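You operate a simulated robot arm through the tools that you are given. There is no shell and no other tool. Be economical: measure what you need, move in short steps, check, and stop when the job is done.

The job below is to be done with a simulated robot arm. You get a single attempt, and the scene is never put back.

JOB
Nest the yellow-marked bowls, slip the card ring over them and slide it all to mat D.
Fine: on the sorting table, with the ring from the table top; large bowl at the bottom; the ring rests on the table.

The check looks at the end state, three seconds after you hand in, the way a careful person would. Anything else that was tipped, shoved, dropped, spilled or broken makes it a failure.

ROBOT AND FRAMES
A 7-joint arm with a fingered hand on a trunk, on a base that drives. Base frame: it is fixed to the floor where the robot stands at the start and does not move with it; the origin is under the middle of the robot, x ahead of it, y to its left, z up; the surface under the hand at the start is at about z = 800. Units: mm, degrees, N and s.
With the tool pointing down near the work surface it reaches from about 320 to 700 mm from the robot's upright axis, wherever it stands. Its first joint turns from -69.0 to 172.0 degrees. Payload 3.2 kg.
Tool frame: the origin (TCP) lies between the finger pads and is the grasp point; the fingertips stand 26 mm ahead of it; z points along the fingers, y is the line along which they close. Largest opening 88 mm; the body of the gripper starts 30 mm behind the TCP. The gripper is a hand of 5 fingers: y runs from the thumb to the fingers, the wrist lies at [-16, -108, -172] in the tool frame, and closing takes about 1.5 s.
Orientation is that of the tool frame in the base frame, as a unit quaternion [w, x, y, z]. With the fingers straight down and the wrist toward the robot, the tool's x, y and z point along [0, 1, 0], [1, 0, 0] and [0, 0, -1] of the base frame.

CONTROLS
- The arm moves only by the tool jog_arm. Its argument "targets" is a list of rows, each a list of 6 numbers: the shift along the tool's x, y, z in units of 30 mm (1.0 is 30 mm), then the turn, a rotation vector about the tool's x, y, z in units of 6 degrees (1.0 is 6 degrees). In form: [[dx, dy, dz, ax, ay, az], ...]. A call has 1 to 20 rows; each row shifts and turns the commanded pose from where the row before left it, along the tool's axes as they then stand. "jaw" is the finger opening in cm, from 0 to 8.8, set as the call begins (left out, the last holds). A call with a number of a shift or a turn outside -1 to 1 is refused whole. Rows are played at 5 a second. More than 50 mm and 8.6 degrees between two rows, or a gripper value outside its range, and nothing of the call is played. A pose out of reach is approached as far as the arm can. The call stops where the force on the tool passes 40 N (or 10 N more than at its start, if that is more) or the arm is blocked; 0.2 s more then pass. The fingers move at their own pace (about 72 mm/s each) and stop on an object; they squeeze with about 28 N. The grip force told is the motor's: it shows also when the fingers shut on nothing. Time passes only in rows, and 0.2 s behind the last, so rows that do not move let the fingers close. The reply holds the time, the measured pose of the TCP, the force on the tool along the base axes, the opening and the grip force, in the units named above and with some noise, with the torque about the TCP (base axes, N m) and any sound that the robot's microphone picked up, and new pictures: "pictures" is both (left out), scene, wrist or none.
- Cameras (640 x 400 px; columns grow to the right, rows downward): "scene" is now at [121.2, -34.6, 1446.1]; the picture's right is [-0.46, -0.89, -0.00], its down [-0.68, 0.35, -0.65] and it looks along [0.57, -0.30, -0.76] (base axes); focal length 288 px, centre (320, 200). "wrist" rides on the gripper at [67, -98, -117] in the tool frame; the picture's right is [-0.71, 0.33, -0.62], its down [-0.65, -0.65, 0.39] and it looks along [-0.28, 0.68, 0.68] (tool axes); focal length 234 px, centre (320, 200). There is no depth. A picture from a camera that has moved, and an enlarged one, comes with that camera's place and axes in the base frame and with its lens.
- lift_body(by): slides the trunk up (or, below 0, down) by that many mm; the arm and the scene camera ride with it, the base frame stays. It gives what a move gives, with no picture.
- roll_base(legs): drives the robot by 1 to 6 legs, each [ahead, left, turn to the left] in mm, mm and degrees, along the robot's own axes; the way and the turn of a leg run together, so that a leg with both is an arc; at most 1500 mm and 180 degrees a leg. The arm and the cameras ride along, it lands a little off, and it stops where it bumps. It gives what a move gives, and a new picture of the scene camera.
- set_fingers(index, middle, ring, little, thumb_bend, thumb_turn): sets how far each is bent, from 0 (flat) to 1 (curled in); at 0.3 the hand is open as for a grip, at 0.7 the pads meet at the TCP. One left out holds its place. A second passes; each finger stops where it meets its share of the squeeze, and holds until it gets a number again. A gripper value or a shape takes the hand back. It gives what a move gives, with no picture; readings hold the bend of each and the force on index, middle, ring, little, thumb and palm. thumb_turn goes from beside the hand (0) to across from the fingers (1), as for a grip.
- grasp_type(shape): the hand has 5 fingers and takes this shape, open, in about a second: jaw (thumb against the fingers, like two jaws); tri (thumb and two fingers); tip (a fingertip pinch); poke (one finger out to press); point (the index stretched); flat (the hand flat); cup (the hand cupped); fist (a fist). The gripper value then closes the fingers along that shape, each until it touches; the sizes above hold for jaw. It gives what a move gives, with no picture.
- turn_head(pan, tilt): turns the head with the scene camera to pan (to the left, within 86 degrees either way) and tilt (down, from -29 to 69), counted from straight ahead of the robot. It gives what a move gives, and a new picture of the scene camera.
- zoom(camera, box): a new picture of the part [left, top, right, bottom] of that camera's present view, enlarged. No time passes.
- sign_off(): hands the job in; it is judged then, once.

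Work in short steps. Places have to be worked out from the pictures, the camera data and where the tool is seen: move nearer, look again, correct. Check each grasp and each placing, and mend what went wrong. You have 120 turns and 260 pictures in all, those below and enlarged ones among them. Open the gripper and draw the arm clear of the work before you hand the job in, unless the task says otherwise; then end with one line.

The tools are called after "Request:" as name(argument=value, ...) on one line, values as JSON. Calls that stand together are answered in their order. jog_arm: Moves the arm, as the interface text tells. Its arguments: {"type":"object","properties":{"targets":{"type":"array","items":{"type":"array","items":{"type":"number"}}},"jaw":{"type":"number"},"pictures":{"type":"string","enum":["both","scene","wrist","none"]}},"required":["targets"]} The other tools are called the same way: lift_body (by) slides the trunk up or down; grasp_type (shape) gives the hand a shape; set_fingers (index, middle, ring, little, thumb_bend, thumb_turn) moves the fingers one by one; roll_base (legs) drives the base; turn_head (pan, tilt) turns the head that bears the scene camera; zoom (camera, box) takes an enlarged picture of a part of a camera's view; sign_off () hands the job in.

At the start:

```text
clock: 0.0
position: [316.6, -442.2, 1110.9]
tcp_rot: [0.0, 0.707, 0.707, 0.0]
force: [-0.8, -0.6, 0.1]
wrist_torque: [-0.03, -0.01, 0.07]
finger_gap: 88.0
gripper_force: 0.1
shape: jaw
bend: [0.3, 0.3, 0.3, 0.3, 0.3, 0.97]
finger forces: [0.0, 0.1, 0.0, 0.1, 0.1, 0.1]
trunk travel left (down, up): [-775.0, 65.0]
robot x, y, heading: [0.9, 0.6, 0.1]
head pan, tilt: [-27.6, 49.6]
```

scene: 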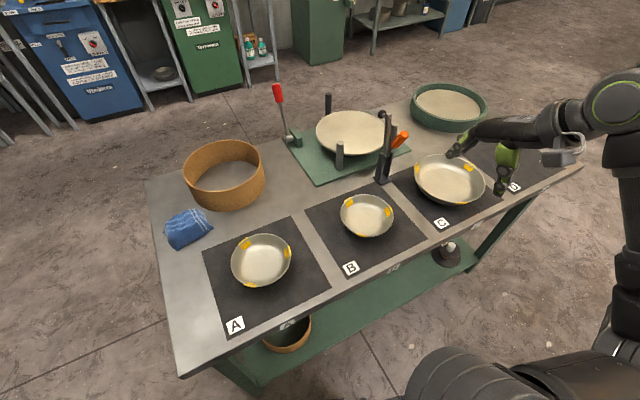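
wrist: 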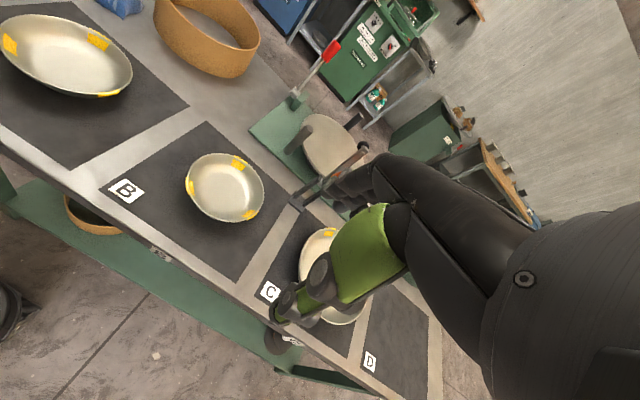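

The scene shows three bowls on mats A, B and C, and a card-coloured ring at the back left of the table. I'll enlarge both views to measure sizes and marks.

Request:
zoom(camera="scene", box=[140, 120, 340, 320])

Request:
zoom(camera="scene", box=[320, 70, 520, 270])

Request:
turn_head(pan=-60, tilt=45)

```text
2.00 times, centred on (240, 220) of scene
camera zoom: at [121.2, -34.6, 1446.1], right [-0.46, -0.89, 0.0], down [-0.68, 0.35, -0.65], along [0.57, -0.3, -0.76], focal length 577 px, centre (480, 160)
```

zoom: 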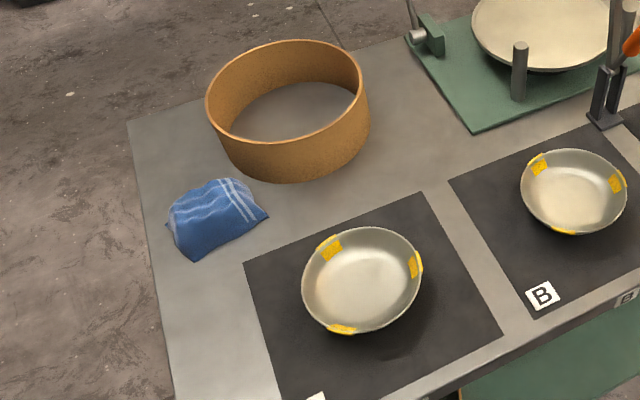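

```text
2.00 times, centred on (420, 170) of scene
camera zoom: at [121.2, -34.6, 1446.1], right [-0.46, -0.89, 0.0], down [-0.68, 0.35, -0.65], along [0.57, -0.3, -0.76], focal length 577 px, centre (120, 260)
```

zoom: 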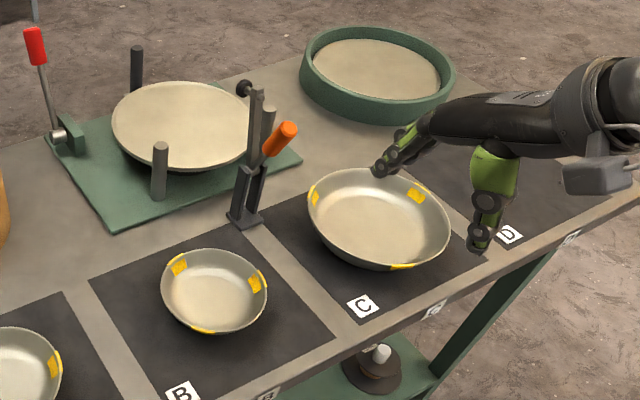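

```text
clock: 1.0
position: [316.6, -442.0, 1112.1]
tcp_rot: [0.0, 0.707, 0.707, -0.001]
force: [-0.1, 0.0, -0.2]
wrist_torque: [-0.02, -0.01, 0.0]
finger_gap: 87.6
gripper_force: 0.0
shape: jaw
bend: [0.3, 0.3, 0.3, 0.3, 0.3, 0.97]
finger forces: [0.0, 0.0, 0.0, 0.1, 0.0, 0.0]
trunk travel left (down, up): [-775.0, 65.0]
robot x, y, heading: [0.1, 0.1, 0.0]
head pan, tilt: [-60.0, 45.0]
camera scene: at [93.4, -69.2, 1452.5], right [-0.87, -0.5, 0.0], down [-0.35, 0.61, -0.71], along [0.35, -0.61, -0.71], focal length 288 px, centre (320, 200)
```

scene: 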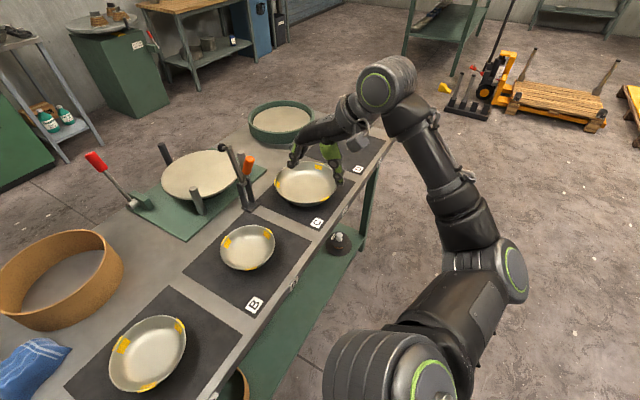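

Bowl C is clearly the largest; A and B look close in size, so I'll enlarge them for a careful comparison.

Request:
zoom(camera="scene", box=[90, 300, 210, 400])

Request:
zoom(camera="scene", box=[190, 200, 310, 300])

Request:
zoom(camera="scene", box=[220, 100, 400, 240])

```text
4.00 times, centred on (150, 350) of scene
camera zoom: at [93.4, -69.2, 1452.5], right [-0.87, -0.5, 0.0], down [-0.35, 0.61, -0.71], along [0.35, -0.61, -0.71], focal length 1153 px, centre (1000, -400)
```

zoom: 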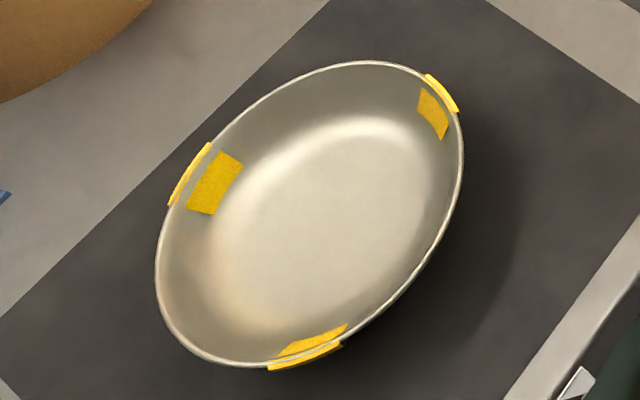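

```text
4.00 times, centred on (250, 250) of scene
camera zoom: at [93.4, -69.2, 1452.5], right [-0.87, -0.5, 0.0], down [-0.35, 0.61, -0.71], along [0.35, -0.61, -0.71], focal length 1153 px, centre (600, 0)
```

zoom: 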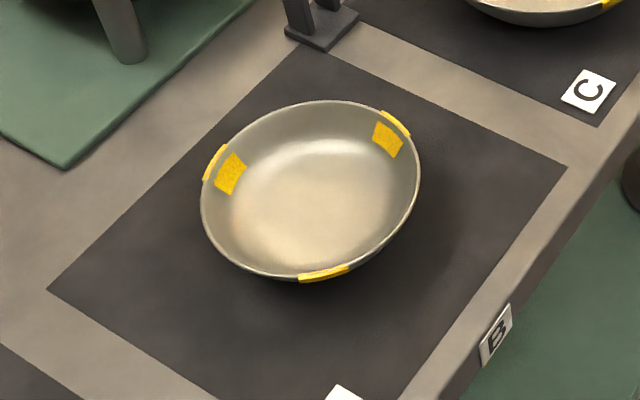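

```text
2.86 times, centred on (310, 170) of scene
camera zoom: at [93.4, -69.2, 1452.5], right [-0.87, -0.5, 0.0], down [-0.35, 0.61, -0.71], along [0.35, -0.61, -0.71], focal length 824 px, centre (349, 286)
```

zoom: 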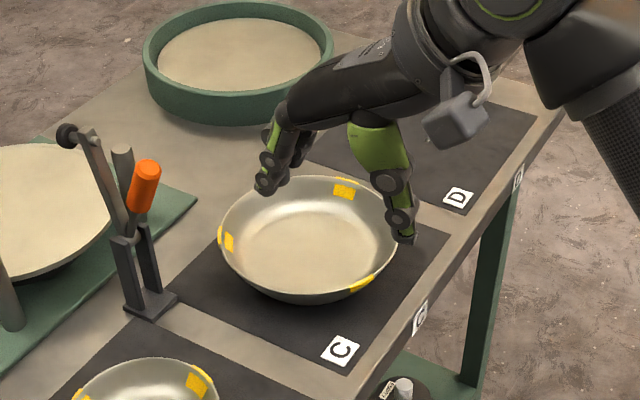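

A and B match in size within error (~140 mm), C is ~205 mm, and C's place is about (470, -640). I'll drive right 350 mm, so that A, B and C are all in reach, and look again.

Request:
roll_base(legs=[[0, -350, 0]])

Request:
turn_head(pan=0, tilt=55)

```text
clock: 3.2
position: [314.2, -793.7, 1111.5]
tcp_rot: [-0.001, 0.708, 0.706, 0.0]
force: [0.5, 0.4, -0.4]
wrist_torque: [0.02, -0.01, -0.01]
finger_gap: 88.2
gripper_force: 0.0
shape: jaw
bend: [0.3, 0.3, 0.3, 0.3, 0.3, 0.97]
finger forces: [0.0, 0.0, 0.0, 0.1, 0.0, 0.1]
trunk travel left (down, up): [-775.0, 65.0]
robot x, y, heading: [4.4, -346.5, -0.1]
head pan, tilt: [-60.0, 45.0]
camera scene: at [92.4, -419.4, 1452.5], right [-0.87, -0.5, 0.0], down [-0.35, 0.61, -0.71], along [0.35, -0.61, -0.71], focal length 288 px, centre (320, 200)
```

scene: 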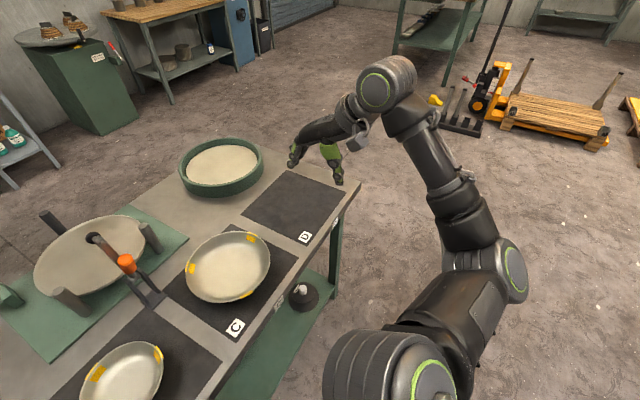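

```text
clock: 4.5
position: [314.6, -793.6, 1111.2]
tcp_rot: [0.0, 0.708, 0.706, 0.0]
force: [-0.1, -0.4, -0.1]
wrist_torque: [0.0, -0.01, 0.02]
finger_gap: 87.8
gripper_force: 0.1
shape: jaw
bend: [0.3, 0.3, 0.3, 0.3, 0.3, 0.97]
finger forces: [0.1, 0.2, 0.1, 0.0, 0.1, 0.1]
trunk travel left (down, up): [-775.0, 65.0]
robot x, y, heading: [-3.8, -347.6, -0.4]
head pan, tilt: [0.0, 55.0]
camera scene: at [124.1, -349.0, 1439.1], right [0.0, -1.0, 0.0], down [-0.82, 0.0, -0.57], along [0.57, 0.0, -0.82], focal length 288 px, centre (320, 200)
```

scene: 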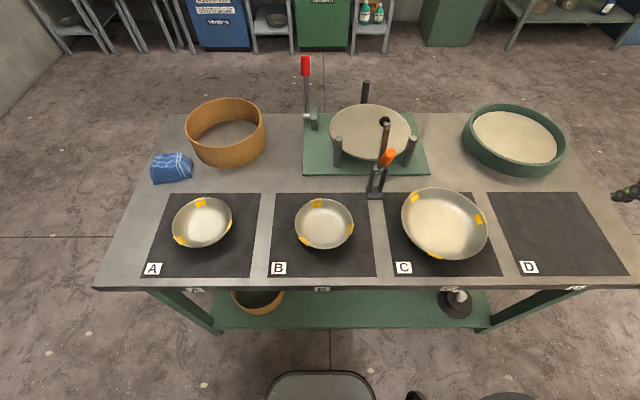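

Good frontal view. I'll enlarge each bowl for accurate sizes and centres.

Request:
zoom(camera="scene", box=[150, 180, 270, 280])

Request:
zoom(camera="scene", box=[265, 180, 385, 280])

Request:
zoom(camera="scene", box=[385, 175, 505, 275])

Request:
zoom(camera="scene", box=[140, 80, 280, 200])

```text
4.00 times, centred on (210, 230) of scene
camera zoom: at [124.1, -349.0, 1439.1], right [0.0, -1.0, 0.0], down [-0.82, 0.0, -0.57], along [0.57, 0.0, -0.82], focal length 1153 px, centre (760, 80)
```

zoom: 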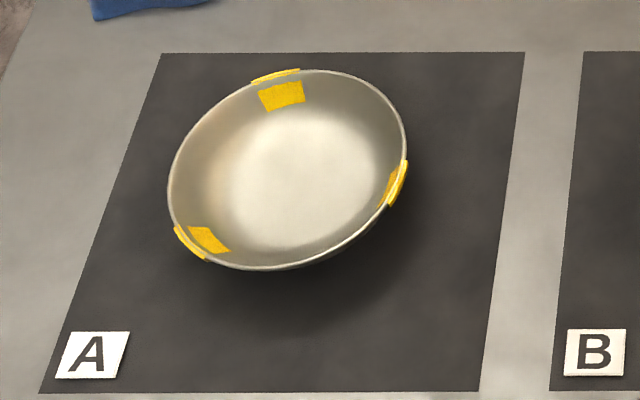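

```text
4.00 times, centred on (325, 230) of scene
camera zoom: at [124.1, -349.0, 1439.1], right [0.0, -1.0, 0.0], down [-0.82, 0.0, -0.57], along [0.57, 0.0, -0.82], focal length 1153 px, centre (300, 80)
```

zoom: 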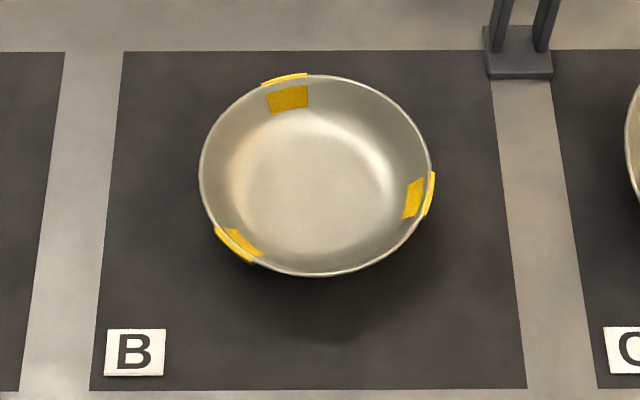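

```text
4.00 times, centred on (445, 225) of scene
camera zoom: at [124.1, -349.0, 1439.1], right [0.0, -1.0, 0.0], down [-0.82, 0.0, -0.57], along [0.57, 0.0, -0.82], focal length 1153 px, centre (-180, 100)
```

zoom: 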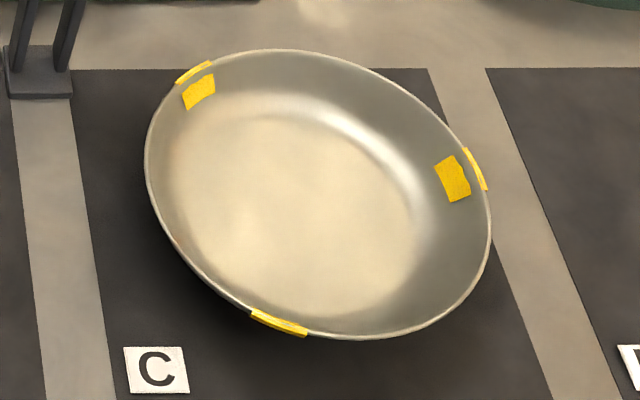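

```text
3.33 times, centred on (210, 140) of scene
camera zoom: at [124.1, -349.0, 1439.1], right [0.0, -1.0, 0.0], down [-0.82, 0.0, -0.57], along [0.57, 0.0, -0.82], focal length 961 px, centre (687, 400)
```

zoom: 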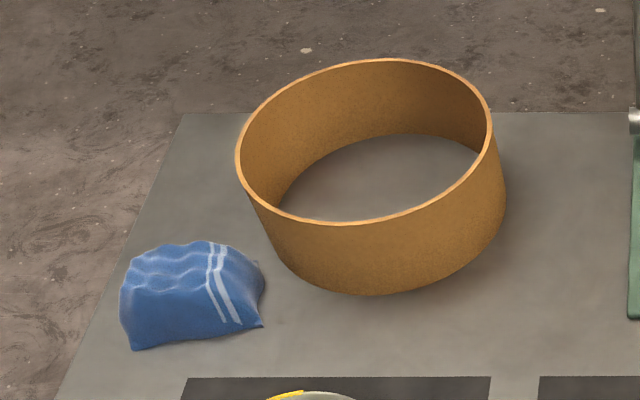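

Estimates: A centre (475, -65), B (471, -357) and C (471, -647), with rims at about z 840. A looks slightly larger than B, so the order is C, then A, then B. I'll move the hand across at height toward A.

Request:
jog_arm(targets=[[1, 1, 0, 0, 0, 0], [1, 1, 0, 0, 0, 0], [1, 1, 0, 0, 0, 0], [1, 0, 0, 0, 0, 0], [1, 0, 0, 0, 0, 0], [1, 0, 0, 0, 0, 0], [1, 0, 0, 0, 0, 0], [1, 0, 0, 0, 0, 0], [1, 0, 0, 0, 0, 0], [1, 0, 0, 0, 0, 0], [1, 0, 0, 0, 0, 0], [1, 0, 0, 0, 0, 0], [1, 0, 0, 0, 0, 0], [1, 0, 0, 0, 0, 0], [1, 0, 0, 0, 0, 0], [1, 0, 0, 0, 0, 0], [1, 0, 0, 0, 0, 0], [1, 0, 0, 0, 0, 0], [1, 0, 0, 0, 0, 0], [1, 0, 0, 0, 0, 0]], pictures="none")

Request:
jog_arm(targets=[[1, 0, 0.5, 0, 0, 0], [1, 0, 1, 0, 0, 0], [1, 0, 1, 0, 0, 0], [1, 0, 1, 0, 0, 0], [0.3, 0, 1, 0, 0, 0], [0, 0, 1, 0, 0, 0]], jaw=6)

```text
clock: 8.8
position: [417.0, -201.7, 1157.9]
tcp_rot: [-0.071, 0.718, 0.69, 0.054]
force: [0.6, -0.4, 0.1]
wrist_torque: [0.03, 0.0, -0.02]
finger_gap: 88.1
gripper_force: 0.0
shape: jaw
bend: [0.3, 0.3, 0.3, 0.3, 0.3, 0.97]
finger forces: [0.0, 0.0, 0.0, 0.1, 0.0, 0.0]
trunk travel left (down, up): [-775.0, 65.0]
robot x, y, heading: [-2.3, -351.8, -0.5]
head pan, tilt: [0.0, 55.0]
stopped in row 20: the arm was blocked; the commanded pose is now the measured one
```

```text
clock: 9.4
position: [435.3, -162.8, 1194.4]
tcp_rot: [-0.141, 0.723, 0.666, 0.117]
force: [0.2, -0.5, 0.1]
wrist_torque: [0.0, 0.01, 0.01]
finger_gap: 59.9
gripper_force: 0.0
shape: jaw
bend: [0.42, 0.36, 0.71, 0.41, 0.08, 0.99]
finger forces: [0.0, 0.0, 0.1, 0.0, 0.0, 0.1]
trunk travel left (down, up): [-775.0, 65.0]
robot x, y, heading: [2.1, -349.0, -0.3]
head pan, tilt: [0.0, 55.0]
stopped in row 2: the arm was blocked; the commanded pose is now the measured one
camera scene: at [124.6, -349.9, 1440.1], right [-0.04, -1.0, 0.0], down [-0.81, 0.03, -0.58], along [0.58, -0.02, -0.81], focal length 288 px, centre (320, 200)
camera wrist: at [346.7, -136.3, 1330.9], right [0.28, -0.91, 0.31], down [-0.71, -0.42, -0.56], along [0.64, -0.06, -0.76], focal length 234 px, centre (320, 200)
```

scene: 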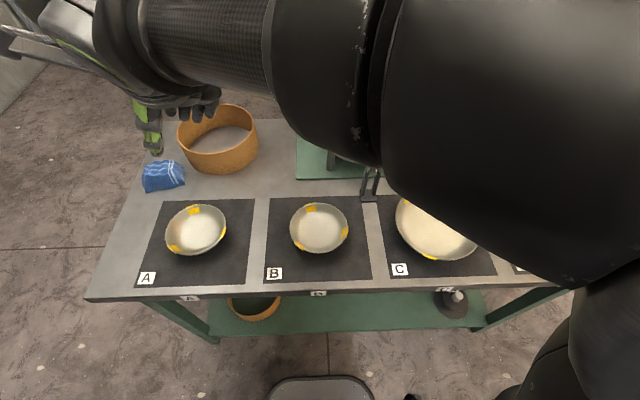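
wrist: 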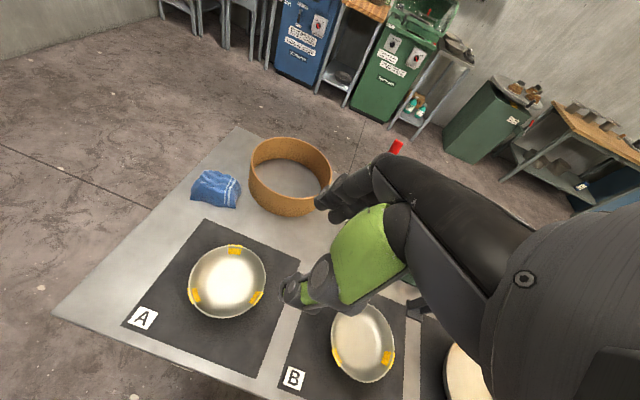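

The arm gets blocked to the left of the robot; it works best ahead-right. I'll bring it back to its natural side with the orientation restored, then drive the base instead.

Request:
jog_arm(targets=[[-1, 0, 0, -0.066, -0.7, -0.154], [-1, 0, 0, -0.066, -0.7, -0.154], [-1, 0, 0, -0.066, -0.7, -0.154], [-1, 0, 0, -0.066, -0.7, -0.154], [-1, 0, 0, -0.066, -0.7, -0.154], [-1, 0, 0, 0, 0, 0], [-1, 0, 0, 0, 0, 0], [-1, 0, 0, 0, 0, 0], [-1, 0, 0, 0, 0, 0], [-1, 0, 0, 0, 0, 0], [-1, 0, 0, 0, 0, 0], [-1, 0, 0, 0, 0, 0], [-1, 0, 0, 0, 0, 0], [-1, 0, 0, 0, 0, 0], [-1, 0, 0, 0, 0, 0]], pictures="none")

```text
clock: 12.6
position: [428.4, -609.8, 1160.6]
tcp_rot: [0.0, 0.707, 0.707, 0.002]
force: [0.1, 0.2, -0.7]
wrist_torque: [0.0, 0.0, 0.02]
finger_gap: 60.0
gripper_force: 0.0
shape: jaw
bend: [0.42, 0.36, 0.71, 0.41, 0.08, 0.99]
finger forces: [0.1, 0.1, 0.1, 0.1, 0.1, 0.0]
trunk travel left (down, up): [-775.0, 65.0]
robot x, y, heading: [-1.7, -349.5, -0.5]
head pan, tilt: [0.0, 55.0]
```

The arm is back with the right orientation. I'll drive left 545 mm to bring the hand over A's near rim.

Request:
roll_base(legs=[[0, 545, 0]])

Request:
jog_arm(targets=[[0, -0.8, 1, 0, 0, 0], [0, 0, 1, 0, 0, 0], [0, 0, 1, 0, 0, 0], [0, 0, 1, 0, 0, 0], [0, 0, 1, 0, 0, 0], [0, 0, 1, 0, 0, 0], [0, 0, 1, 0, 0, 0]])

```text
clock: 15.8
position: [430.4, -61.3, 1160.6]
tcp_rot: [-0.001, 0.709, 0.706, 0.001]
force: [-0.3, -0.1, 0.5]
wrist_torque: [0.0, -0.03, 0.0]
finger_gap: 60.2
gripper_force: 0.1
shape: jaw
bend: [0.42, 0.36, 0.71, 0.41, 0.08, 0.99]
finger forces: [0.0, 0.1, 0.0, 0.1, 0.1, 0.0]
trunk travel left (down, up): [-775.0, 65.0]
robot x, y, heading: [-1.3, 200.9, -0.5]
head pan, tilt: [0.0, 55.0]
camera scene: at [127.2, 199.2, 1439.1], right [-0.01, -1.0, 0.0], down [-0.82, 0.01, -0.57], along [0.57, 0.0, -0.82], focal length 288 px, centre (320, 200)
```

scene: 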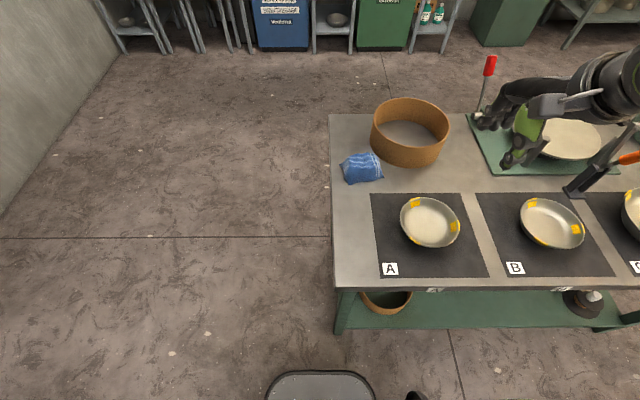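

```text
clock: 17.4
position: [407.7, -59.3, 949.6]
tcp_rot: [0.0, 0.708, 0.706, 0.003]
force: [0.2, 0.0, -0.7]
wrist_torque: [-0.01, -0.01, -0.01]
finger_gap: 60.2
gripper_force: 0.0
shape: jaw
bend: [0.42, 0.36, 0.71, 0.41, 0.08, 0.99]
finger forces: [0.1, 0.0, 0.0, 0.0, 0.0, 0.0]
trunk travel left (down, up): [-775.0, 65.0]
robot x, y, heading: [5.3, 193.6, -0.2]
head pan, tilt: [0.0, 55.0]
camera scene: at [127.3, 199.0, 1439.1], right [-0.01, -1.0, 0.0], down [-0.82, 0.01, -0.57], along [0.57, 0.0, -0.82], focal length 288 px, centre (320, 200)
camera wrist: at [310.4, 5.6, 1066.9], right [0.33, -0.71, 0.62], down [-0.65, -0.65, -0.39], along [0.68, -0.28, -0.68], focal length 234 px, centre (320, 200)
```

scene: 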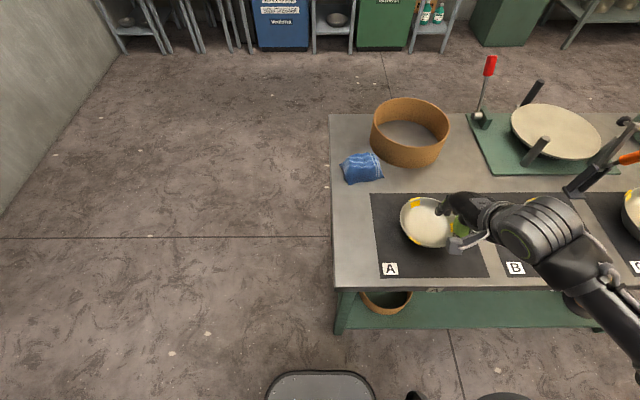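
wrist: 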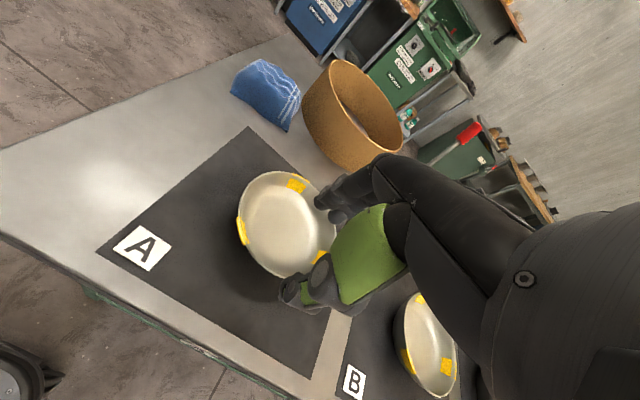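

Hand is above A's near rim. I'll lower most of the way with a small correction and look closer.

Request:
jog_arm(targets=[[-0.15, -0.1, 1, 0, 0, 0], [0, 0, 1, 0, 0, 0], [0, 0, 0.7, 0, 0, 0]], pictures="none")

Request:
zoom(camera="wrist", box=[200, 130, 400, 330])

Request:
zoom(camera="scene", box=[380, 170, 520, 290])

```text
clock: 18.2
position: [404.3, -65.2, 869.4]
tcp_rot: [0.0, 0.707, 0.707, 0.002]
force: [0.5, 0.4, -0.9]
wrist_torque: [0.0, -0.03, 0.0]
finger_gap: 59.8
gripper_force: 0.0
shape: jaw
bend: [0.42, 0.36, 0.71, 0.41, 0.08, 0.99]
finger forces: [0.0, 0.0, 0.1, 0.0, 0.0, 0.0]
trunk travel left (down, up): [-775.0, 65.0]
robot x, y, heading: [2.0, 199.1, -0.2]
head pan, tilt: [0.0, 55.0]
```

```text
2.00 times, centred on (300, 230) of wrist
camera zoom: at [307.0, 0.8, 985.4], right [0.33, -0.71, 0.62], down [-0.65, -0.65, -0.39], along [0.68, -0.28, -0.68], focal length 468 px, centre (360, 140)
```

zoom: 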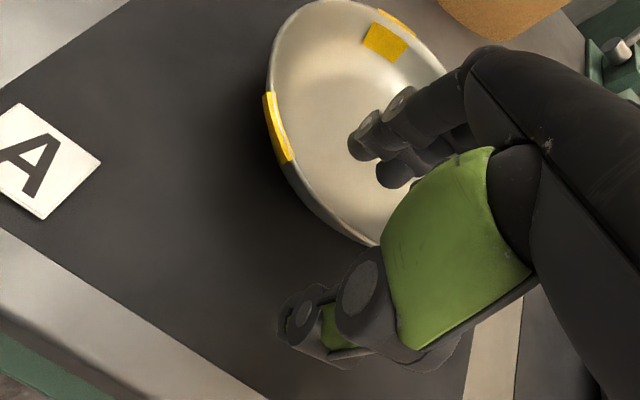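

```text
3.33 times, centred on (450, 230) of scene
camera zoom: at [127.4, 199.0, 1439.1], right [-0.01, -1.0, 0.0], down [-0.82, 0.01, -0.57], along [0.57, 0.0, -0.82], focal length 961 px, centre (-113, 100)
```

zoom: 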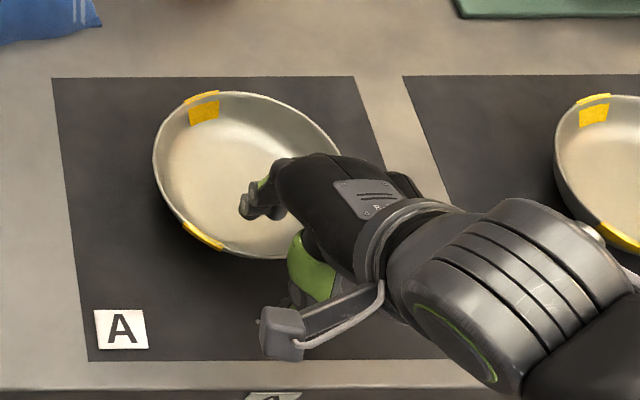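

The near rim lies between thumb and fingers. I'll lower about 22 mm and close.

Request:
jog_arm(targets=[[0, 0, 0.4, 0, 0, 0], [0, 0, 0.35, 0, 0, 0]], pictures="none")

Request:
jog_arm(targets=[[0, 0, 0, 0, 0, 0], [0, 0, 0, 0, 0, 0], [0, 0, 0, 0, 0, 0], [0, 0, 0, 0, 0, 0], [0, 0, 0, 0, 0, 0], [0, 0, 0, 0, 0, 0], [0, 0, 0, 0, 0, 0]], jaw=0, pictures="none")

Request:
zoom(camera="wrist", box=[200, 130, 400, 330])

```text
clock: 18.8
position: [405.4, -64.6, 845.3]
tcp_rot: [-0.001, 0.709, 0.706, 0.002]
force: [-0.9, 0.4, 0.0]
wrist_torque: [0.01, 0.03, -0.01]
finger_gap: 60.4
gripper_force: 0.1
shape: jaw
bend: [0.42, 0.36, 0.71, 0.41, 0.08, 0.99]
finger forces: [0.0, 0.0, 0.1, 0.1, 0.0, 0.0]
trunk travel left (down, up): [-775.0, 65.0]
robot x, y, heading: [2.2, 202.6, -0.4]
head pan, tilt: [0.0, 55.0]
```

```text
clock: 20.4
position: [404.1, -64.2, 848.2]
tcp_rot: [0.001, 0.708, 0.706, 0.003]
force: [1.1, 1.5, 4.2]
wrist_torque: [-0.06, -0.63, 0.15]
finger_gap: 4.2
gripper_force: 28.2
shape: jaw
bend: [0.69, 0.68, 0.7, 0.7, 0.62, 1.0]
finger forces: [15.5, 12.8, 3.8, 2.0, 30.2, 0.0]
trunk travel left (down, up): [-775.0, 65.0]
robot x, y, heading: [2.0, 196.9, -0.4]
head pan, tilt: [0.0, 55.0]
```

```text
2.00 times, centred on (300, 230) of wrist
camera zoom: at [306.9, 1.1, 964.0], right [0.33, -0.71, 0.62], down [-0.65, -0.65, -0.39], along [0.68, -0.28, -0.68], focal length 468 px, centre (360, 140)
```

zoom: 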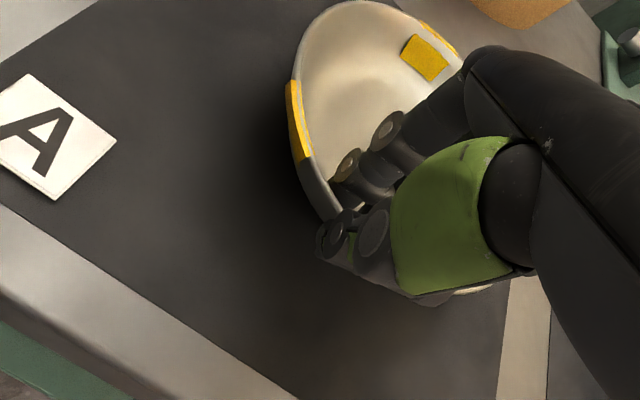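

Gripped on the rim (gap 4 mm, index and middle loaded). I'll lift and check.

Request:
jog_arm(targets=[[0, 0, -0.5, 0, 0, 0], [0, 0, -1, 0, 0, 0], [0, 0, -1, 0, 0, 0], [0, 0, -1, 0, 0, 0], [0, 0, -1, 0, 0, 0]])

```text
clock: 21.6
position: [402.0, -63.2, 982.9]
tcp_rot: [-0.002, 0.708, 0.706, 0.001]
force: [1.0, 0.5, -0.1]
wrist_torque: [0.02, 0.04, -0.01]
finger_gap: 4.9
gripper_force: 28.2
shape: jaw
bend: [0.68, 0.7, 0.7, 0.7, 0.82, 1.0]
finger forces: [15.4, 5.9, 3.0, 0.2, 24.1, 0.0]
trunk travel left (down, up): [-775.0, 65.0]
robot x, y, heading: [3.3, 200.5, -0.2]
head pan, tilt: [0.0, 55.0]
camera scene: at [127.1, 199.3, 1439.1], right [-0.01, -1.0, 0.0], down [-0.82, 0.01, -0.57], along [0.57, 0.0, -0.82], focal length 288 px, centre (320, 200)
camera wrist: at [306.4, 0.4, 1099.0], right [0.33, -0.71, 0.62], down [-0.66, -0.65, -0.39], along [0.68, -0.28, -0.68], focal length 234 px, centre (320, 200)
```

scene: 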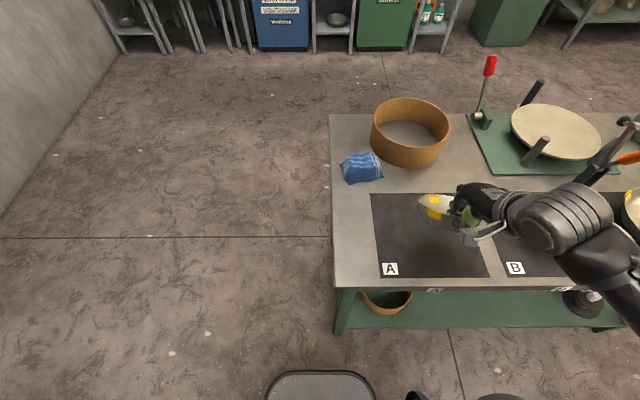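
wrist: 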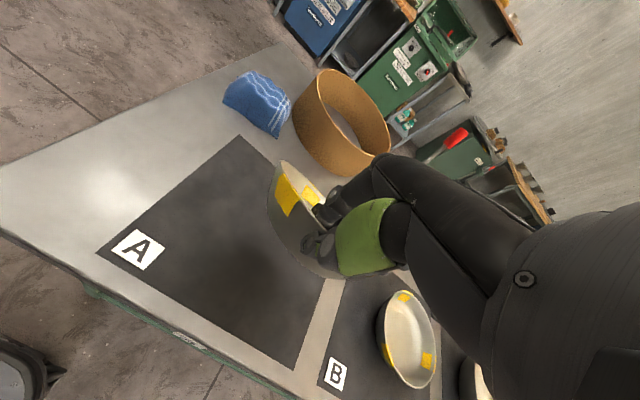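

The bowl came up but seems to have tilted in the grip; I'll look closely.

Request:
zoom(camera="scene", box=[400, 160, 520, 260])

Request:
zoom(camera="wrist", box=[240, 130, 400, 290])

```text
4.00 times, centred on (460, 210) of scene
camera zoom: at [127.1, 199.3, 1439.1], right [-0.01, -1.0, 0.0], down [-0.82, 0.01, -0.57], along [0.57, 0.0, -0.82], focal length 1153 px, centre (-240, 160)
```

zoom: 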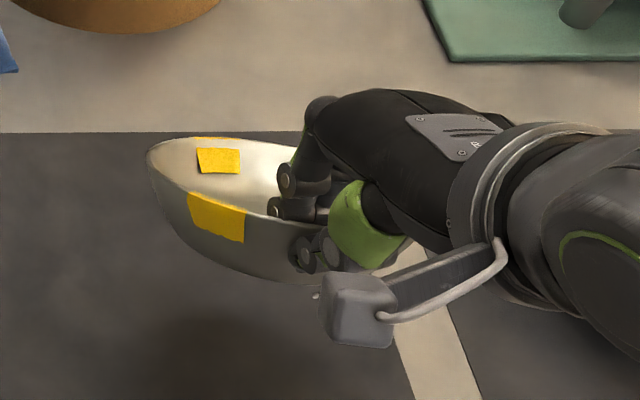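

```text
2.50 times, centred on (320, 210) of wrist
camera zoom: at [306.4, 0.4, 1099.0], right [0.33, -0.71, 0.62], down [-0.66, -0.65, -0.39], along [0.68, -0.28, -0.68], focal length 585 px, centre (320, 175)
```

zoom: 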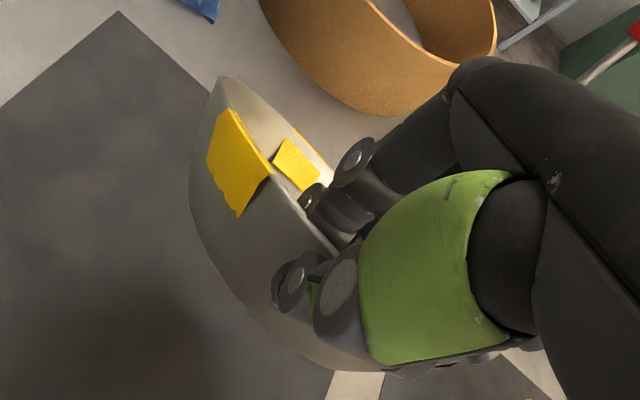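

The bowl pitched down at its far side by ~40°. I'll counter it by pitching the hand up 30° about the pinch while it is in the air, and look.

Request:
jog_arm(targets=[[0, 0, 0, -1, 0, 0], [0, 0, 0, -1, 0, 0], [0, 0, 0, -1, 0, 0], [0, 0, 0, -1, 0, 0], [0, 0, 0, -1, 0, 0]])

Request:
zoom(camera="scene", box=[400, 160, 520, 260])

```text
clock: 22.8
position: [420.8, -76.8, 977.5]
tcp_rot: [0.184, 0.683, 0.682, 0.187]
force: [-0.7, 0.0, -1.4]
wrist_torque: [0.02, 0.04, -0.02]
finger_gap: 4.7
gripper_force: 27.4
shape: jaw
bend: [0.68, 0.71, 0.7, 0.7, 0.82, 1.0]
finger forces: [15.4, 5.5, 3.0, 0.2, 24.2, 0.1]
out of reach, approached as far as the arm can: row 3, 4, 5
trunk travel left (down, up): [-775.0, 65.0]
robot x, y, heading: [2.5, 195.7, -0.4]
head pan, tilt: [0.0, 55.0]
camera scene: at [127.0, 199.1, 1439.2], right [-0.01, -1.0, 0.0], down [-0.82, 0.01, -0.57], along [0.57, 0.0, -0.82], focal length 288 px, centre (320, 200)
camera wrist: at [277.5, -11.5, 1029.7], right [-0.03, -0.71, 0.7], down [-0.37, -0.65, -0.67], along [0.93, -0.28, -0.24], focal length 234 px, centre (320, 200)
```

scene: 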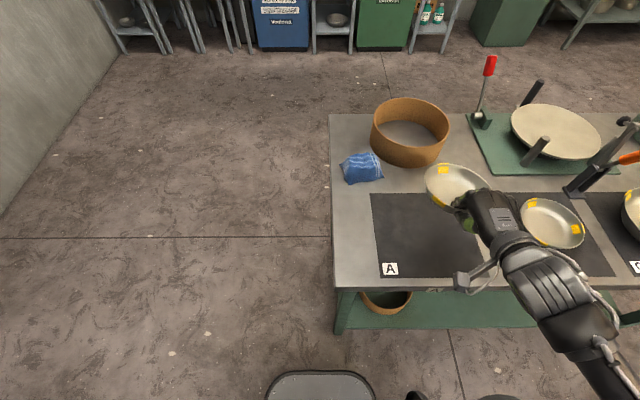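
wrist: 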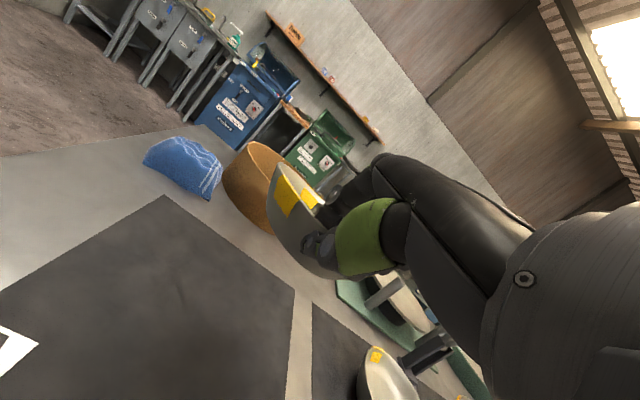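

```text
4.00 times, centred on (460, 210) of scene
camera zoom: at [127.0, 199.1, 1439.2], right [-0.01, -1.0, 0.0], down [-0.82, 0.01, -0.57], along [0.57, 0.0, -0.82], focal length 1153 px, centre (-240, 160)
```

zoom: 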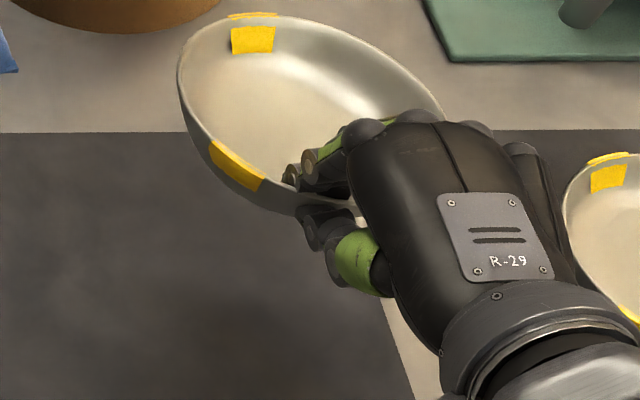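

Now close to level. I'll drive to C, staying 60 mm farther back to keep clear of the toggle clamp, then look.

Request:
roll_base(legs=[[-60, 0, 0], [0, -555, 0]])

Request:
turn_head(pan=-35, tilt=52)

```text
clock: 26.5
position: [354.7, -627.8, 977.7]
tcp_rot: [0.183, 0.684, 0.681, 0.185]
force: [0.3, 0.4, -2.1]
wrist_torque: [0.0, 0.08, -0.03]
finger_gap: 4.5
gripper_force: 27.9
shape: jaw
bend: [0.68, 0.71, 0.7, 0.7, 0.82, 1.0]
finger forces: [15.5, 5.3, 3.1, 0.0, 24.0, 0.1]
trunk travel left (down, up): [-775.0, 65.0]
robot x, y, heading: [-62.5, -348.9, -0.5]
head pan, tilt: [0.0, 55.0]
camera scene: at [63.1, -350.4, 1439.1], right [-0.01, -1.0, 0.0], down [-0.82, 0.01, -0.57], along [0.57, 0.0, -0.82], focal length 288 px, centre (320, 200)
```

scene: 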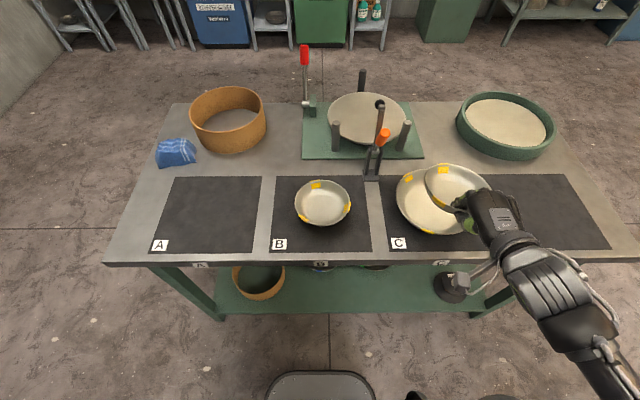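

```text
clock: 27.5
position: [356.2, -626.3, 977.8]
tcp_rot: [0.182, 0.684, 0.681, 0.184]
force: [0.1, -0.4, -0.9]
wrist_torque: [-0.01, 0.03, -0.01]
finger_gap: 4.3
gripper_force: 27.9
shape: jaw
bend: [0.68, 0.71, 0.7, 0.7, 0.82, 1.0]
finger forces: [15.4, 5.4, 3.1, 0.1, 24.0, 0.1]
trunk travel left (down, up): [-775.0, 65.0]
robot x, y, heading: [-65.1, -349.2, -0.6]
head pan, tilt: [-35.0, 52.0]
camera scene: at [52.2, -393.1, 1443.0], right [-0.58, -0.81, 0.0], down [-0.64, 0.46, -0.62], along [0.5, -0.36, -0.79], focal length 288 px, centre (320, 200)
```

scene: 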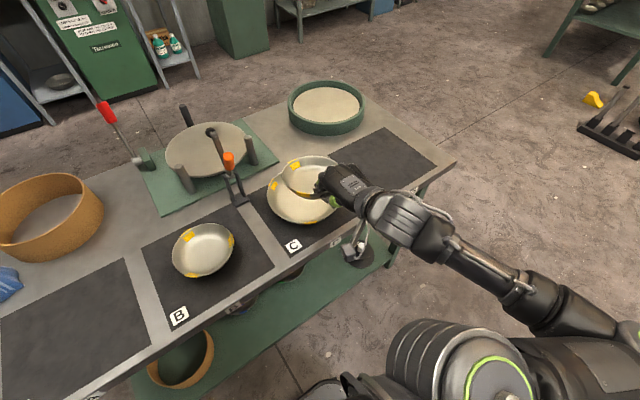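

Triangulated: the held bowl's centre is about (437, -648, 940), and C's is (471, -647). I'll drive ahead 34 mm and lower the trunk 60 mm, then look.

Request:
roll_base(legs=[[34, 0, 0]])

Request:
lift_body(by=-55)

Request:
zoom(camera="scene", box=[230, 120, 390, 260])

Request:
zoom(camera="wrist", box=[160, 100, 460, 400])

```text
clock: 28.4
position: [388.7, -627.6, 976.8]
tcp_rot: [0.182, 0.685, 0.681, 0.184]
force: [-0.8, -0.6, -1.4]
wrist_torque: [-0.02, 0.09, -0.01]
finger_gap: 4.3
gripper_force: 28.2
shape: jaw
bend: [0.68, 0.71, 0.7, 0.7, 0.82, 1.0]
finger forces: [15.4, 5.3, 3.1, 0.1, 24.0, 0.1]
trunk travel left (down, up): [-775.0, 65.0]
robot x, y, heading: [-30.7, -350.7, -0.6]
head pan, tilt: [-35.0, 52.0]
camera scene: at [85.0, -393.4, 1443.0], right [-0.58, -0.81, 0.0], down [-0.64, 0.46, -0.62], along [0.5, -0.36, -0.79], focal length 288 px, centre (320, 200)
```

scene: 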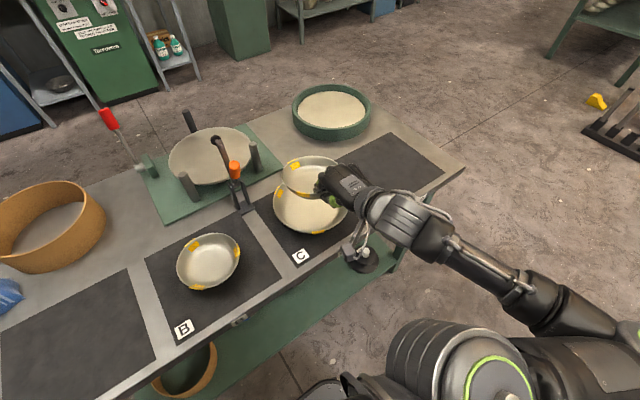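

```text
clock: 29.4
position: [389.3, -626.6, 922.1]
tcp_rot: [0.183, 0.685, 0.681, 0.185]
force: [0.2, 0.6, -1.2]
wrist_torque: [0.01, 0.09, 0.0]
finger_gap: 4.8
gripper_force: 27.2
shape: jaw
bend: [0.68, 0.71, 0.7, 0.7, 0.82, 1.0]
finger forces: [15.5, 5.4, 3.1, 0.1, 23.9, 0.0]
trunk travel left (down, up): [-720.0, 120.0]
robot x, y, heading: [-28.5, -348.4, -0.6]
head pan, tilt: [-35.0, 52.0]
```

```text
2.86 times, centred on (310, 190) of scene
camera zoom: at [85.6, -393.3, 1387.9], right [-0.58, -0.81, 0.0], down [-0.64, 0.46, -0.62], along [0.5, -0.36, -0.79], focal length 824 px, centre (349, 229)
```

zoom: 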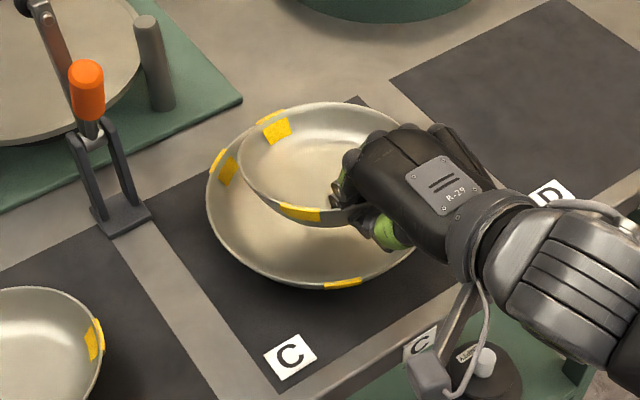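

```text
1.33 times, centred on (310, 250) of wrist
camera zoom: at [246.5, -561.3, 974.8], right [-0.03, -0.71, 0.7], down [-0.37, -0.64, -0.67], along [0.93, -0.28, -0.25], focal length 312 px, centre (333, 133)
```

zoom: 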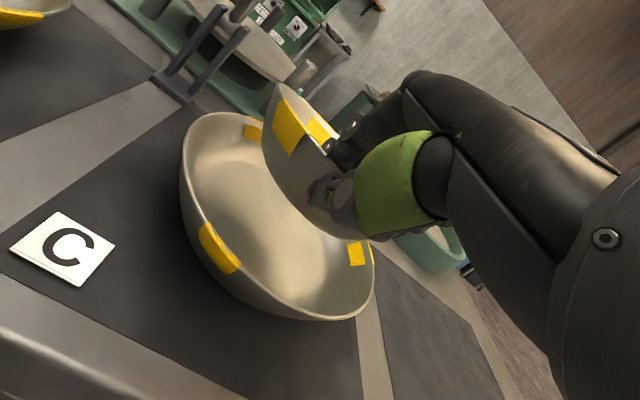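

Alignment with C looks good. I'll lower another 30 mm and check.

Request:
lift_body(by=-30)

Request:
zoom(camera="scene", box=[230, 100, 390, 240])

Request:
zoom(camera="wrist", box=[160, 100, 460, 400])

```text
clock: 30.1
position: [389.3, -627.0, 893.1]
tcp_rot: [0.182, 0.684, 0.681, 0.185]
force: [0.1, 0.1, -1.4]
wrist_torque: [0.01, 0.08, -0.01]
finger_gap: 4.4
gripper_force: 27.8
shape: jaw
bend: [0.68, 0.71, 0.7, 0.7, 0.82, 1.0]
finger forces: [15.3, 5.4, 3.1, 0.1, 23.9, 0.0]
trunk travel left (down, up): [-690.0, 150.0]
robot x, y, heading: [-27.2, -349.1, -0.5]
head pan, tilt: [-35.0, 52.0]
```

```text
2.86 times, centred on (310, 170) of scene
camera zoom: at [85.5, -393.3, 1357.9], right [-0.58, -0.81, 0.0], down [-0.64, 0.46, -0.62], along [0.5, -0.36, -0.79], focal length 824 px, centre (349, 286)
```

zoom: 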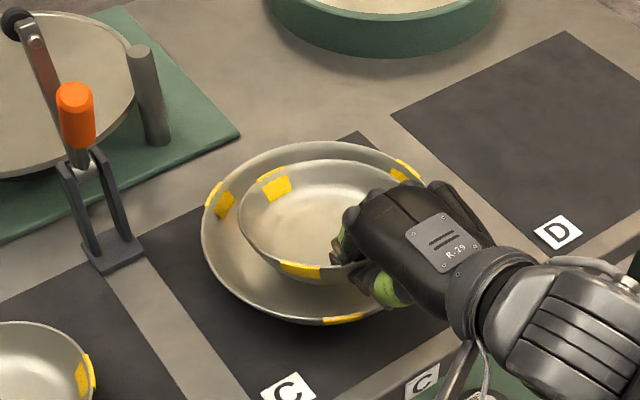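

```text
1.33 times, centred on (310, 250) of wrist
camera zoom: at [246.5, -561.2, 944.8], right [-0.03, -0.71, 0.7], down [-0.37, -0.64, -0.67], along [0.93, -0.28, -0.25], focal length 312 px, centre (333, 133)
```

zoom: 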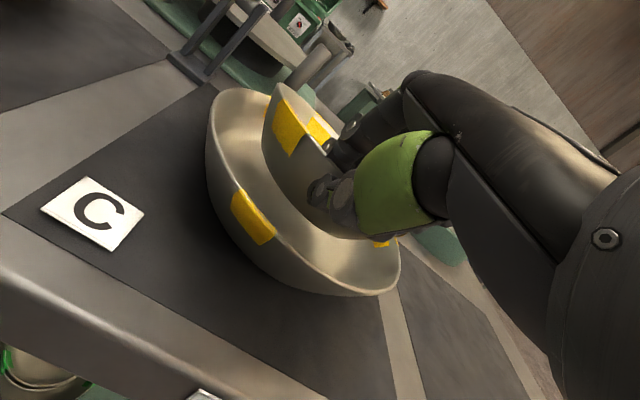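

Still free of contact. I'll lower in small steps and watch the force.

Request:
lift_body(by=-14)

Request:
zoom(camera="wrist", box=[200, 130, 400, 330])

```text
clock: 30.7
position: [389.3, -625.6, 879.0]
tcp_rot: [0.182, 0.685, 0.681, 0.184]
force: [-0.3, 0.3, -1.3]
wrist_torque: [0.0, 0.06, 0.02]
finger_gap: 4.3
gripper_force: 28.1
shape: jaw
bend: [0.68, 0.71, 0.7, 0.7, 0.82, 1.0]
finger forces: [15.3, 5.4, 3.1, 0.1, 23.9, 0.1]
trunk travel left (down, up): [-676.0, 164.0]
robot x, y, heading: [-29.4, -353.3, -0.5]
head pan, tilt: [-35.0, 52.0]
```

```text
2.00 times, centred on (300, 230) of wrist
camera zoom: at [246.5, -561.3, 930.8], right [-0.03, -0.71, 0.7], down [-0.37, -0.64, -0.67], along [0.93, -0.28, -0.25], focal length 468 px, centre (360, 140)
```

zoom: 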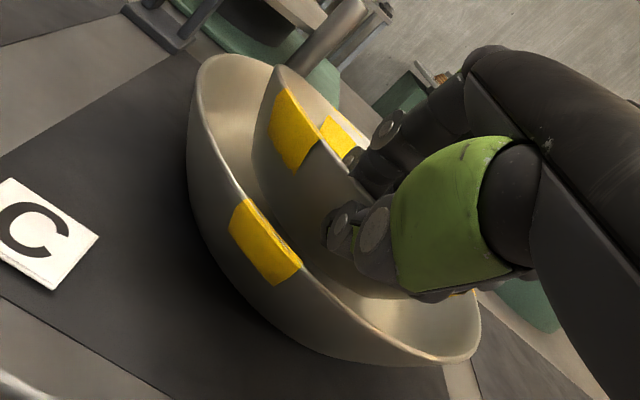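

No contact yet. I'll lower a further 8 mm, twice if the force stays low.

Request:
lift_body(by=-8)

Request:
zoom(camera="wrist", box=[200, 130, 400, 330])

```text
clock: 31.3
position: [388.6, -626.7, 870.9]
tcp_rot: [0.183, 0.685, 0.681, 0.185]
force: [0.6, 0.0, -0.4]
wrist_torque: [-0.03, -0.01, -0.06]
finger_gap: 4.5
gripper_force: 28.1
shape: jaw
bend: [0.68, 0.71, 0.7, 0.7, 0.82, 1.0]
finger forces: [14.9, 5.6, 3.1, 0.2, 23.5, 0.1]
trunk travel left (down, up): [-668.0, 172.0]
robot x, y, heading: [-29.5, -351.3, -0.2]
head pan, tilt: [-35.0, 52.0]
```

```text
2.00 times, centred on (300, 230) of wrist
camera zoom: at [246.5, -561.3, 922.9], right [-0.03, -0.71, 0.7], down [-0.37, -0.64, -0.67], along [0.93, -0.28, -0.25], focal length 468 px, centre (360, 140)
```

zoom: 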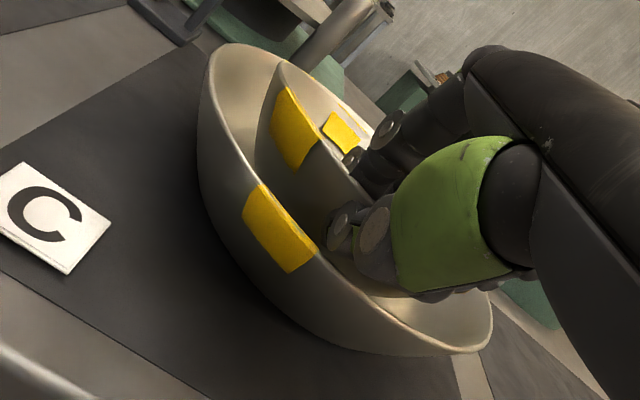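

The bowl's weight has begun to rest in C. I'll lower another 8 mm to let it level, then look.

Request:
lift_body(by=-8)

Request:
zoom(camera="wrist", box=[200, 130, 400, 330])

Request:
zoom(camera="scene", box=[230, 80, 390, 220])

```text
clock: 31.9
position: [390.0, -627.1, 863.5]
tcp_rot: [0.182, 0.683, 0.682, 0.186]
force: [0.9, -0.5, 5.4]
wrist_torque: [-0.09, -0.05, -0.04]
finger_gap: 4.4
gripper_force: 28.6
shape: jaw
bend: [0.68, 0.7, 0.7, 0.7, 0.82, 1.0]
finger forces: [16.0, 6.9, 3.9, 0.8, 32.3, 0.0]
trunk travel left (down, up): [-660.0, 180.0]
robot x, y, heading: [-30.0, -350.0, -0.4]
head pan, tilt: [-35.0, 52.0]
```

```text
2.00 times, centred on (300, 230) of wrist
camera zoom: at [246.3, -561.0, 915.6], right [-0.03, -0.71, 0.7], down [-0.37, -0.65, -0.67], along [0.93, -0.28, -0.24], focal length 468 px, centre (360, 140)
```

zoom: 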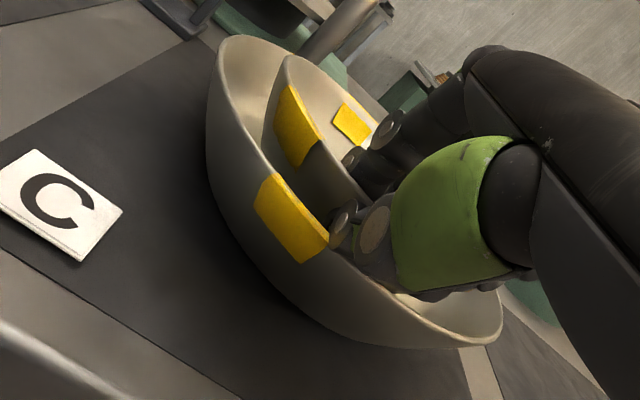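

```text
2.86 times, centred on (310, 150) of scene
camera zoom: at [85.0, -392.9, 1328.1], right [-0.58, -0.81, 0.0], down [-0.64, 0.46, -0.62], along [0.5, -0.36, -0.79], focal length 824 px, centre (349, 343)
```

zoom: 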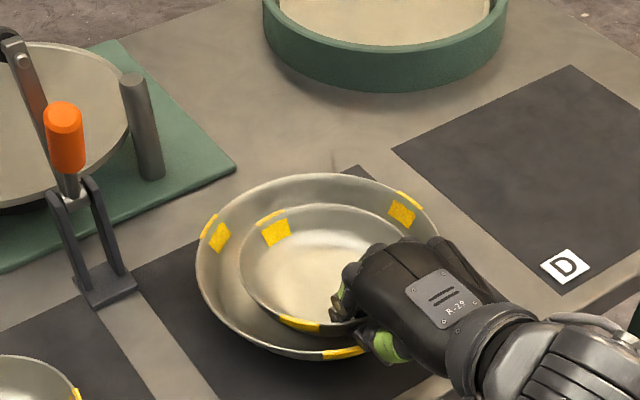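

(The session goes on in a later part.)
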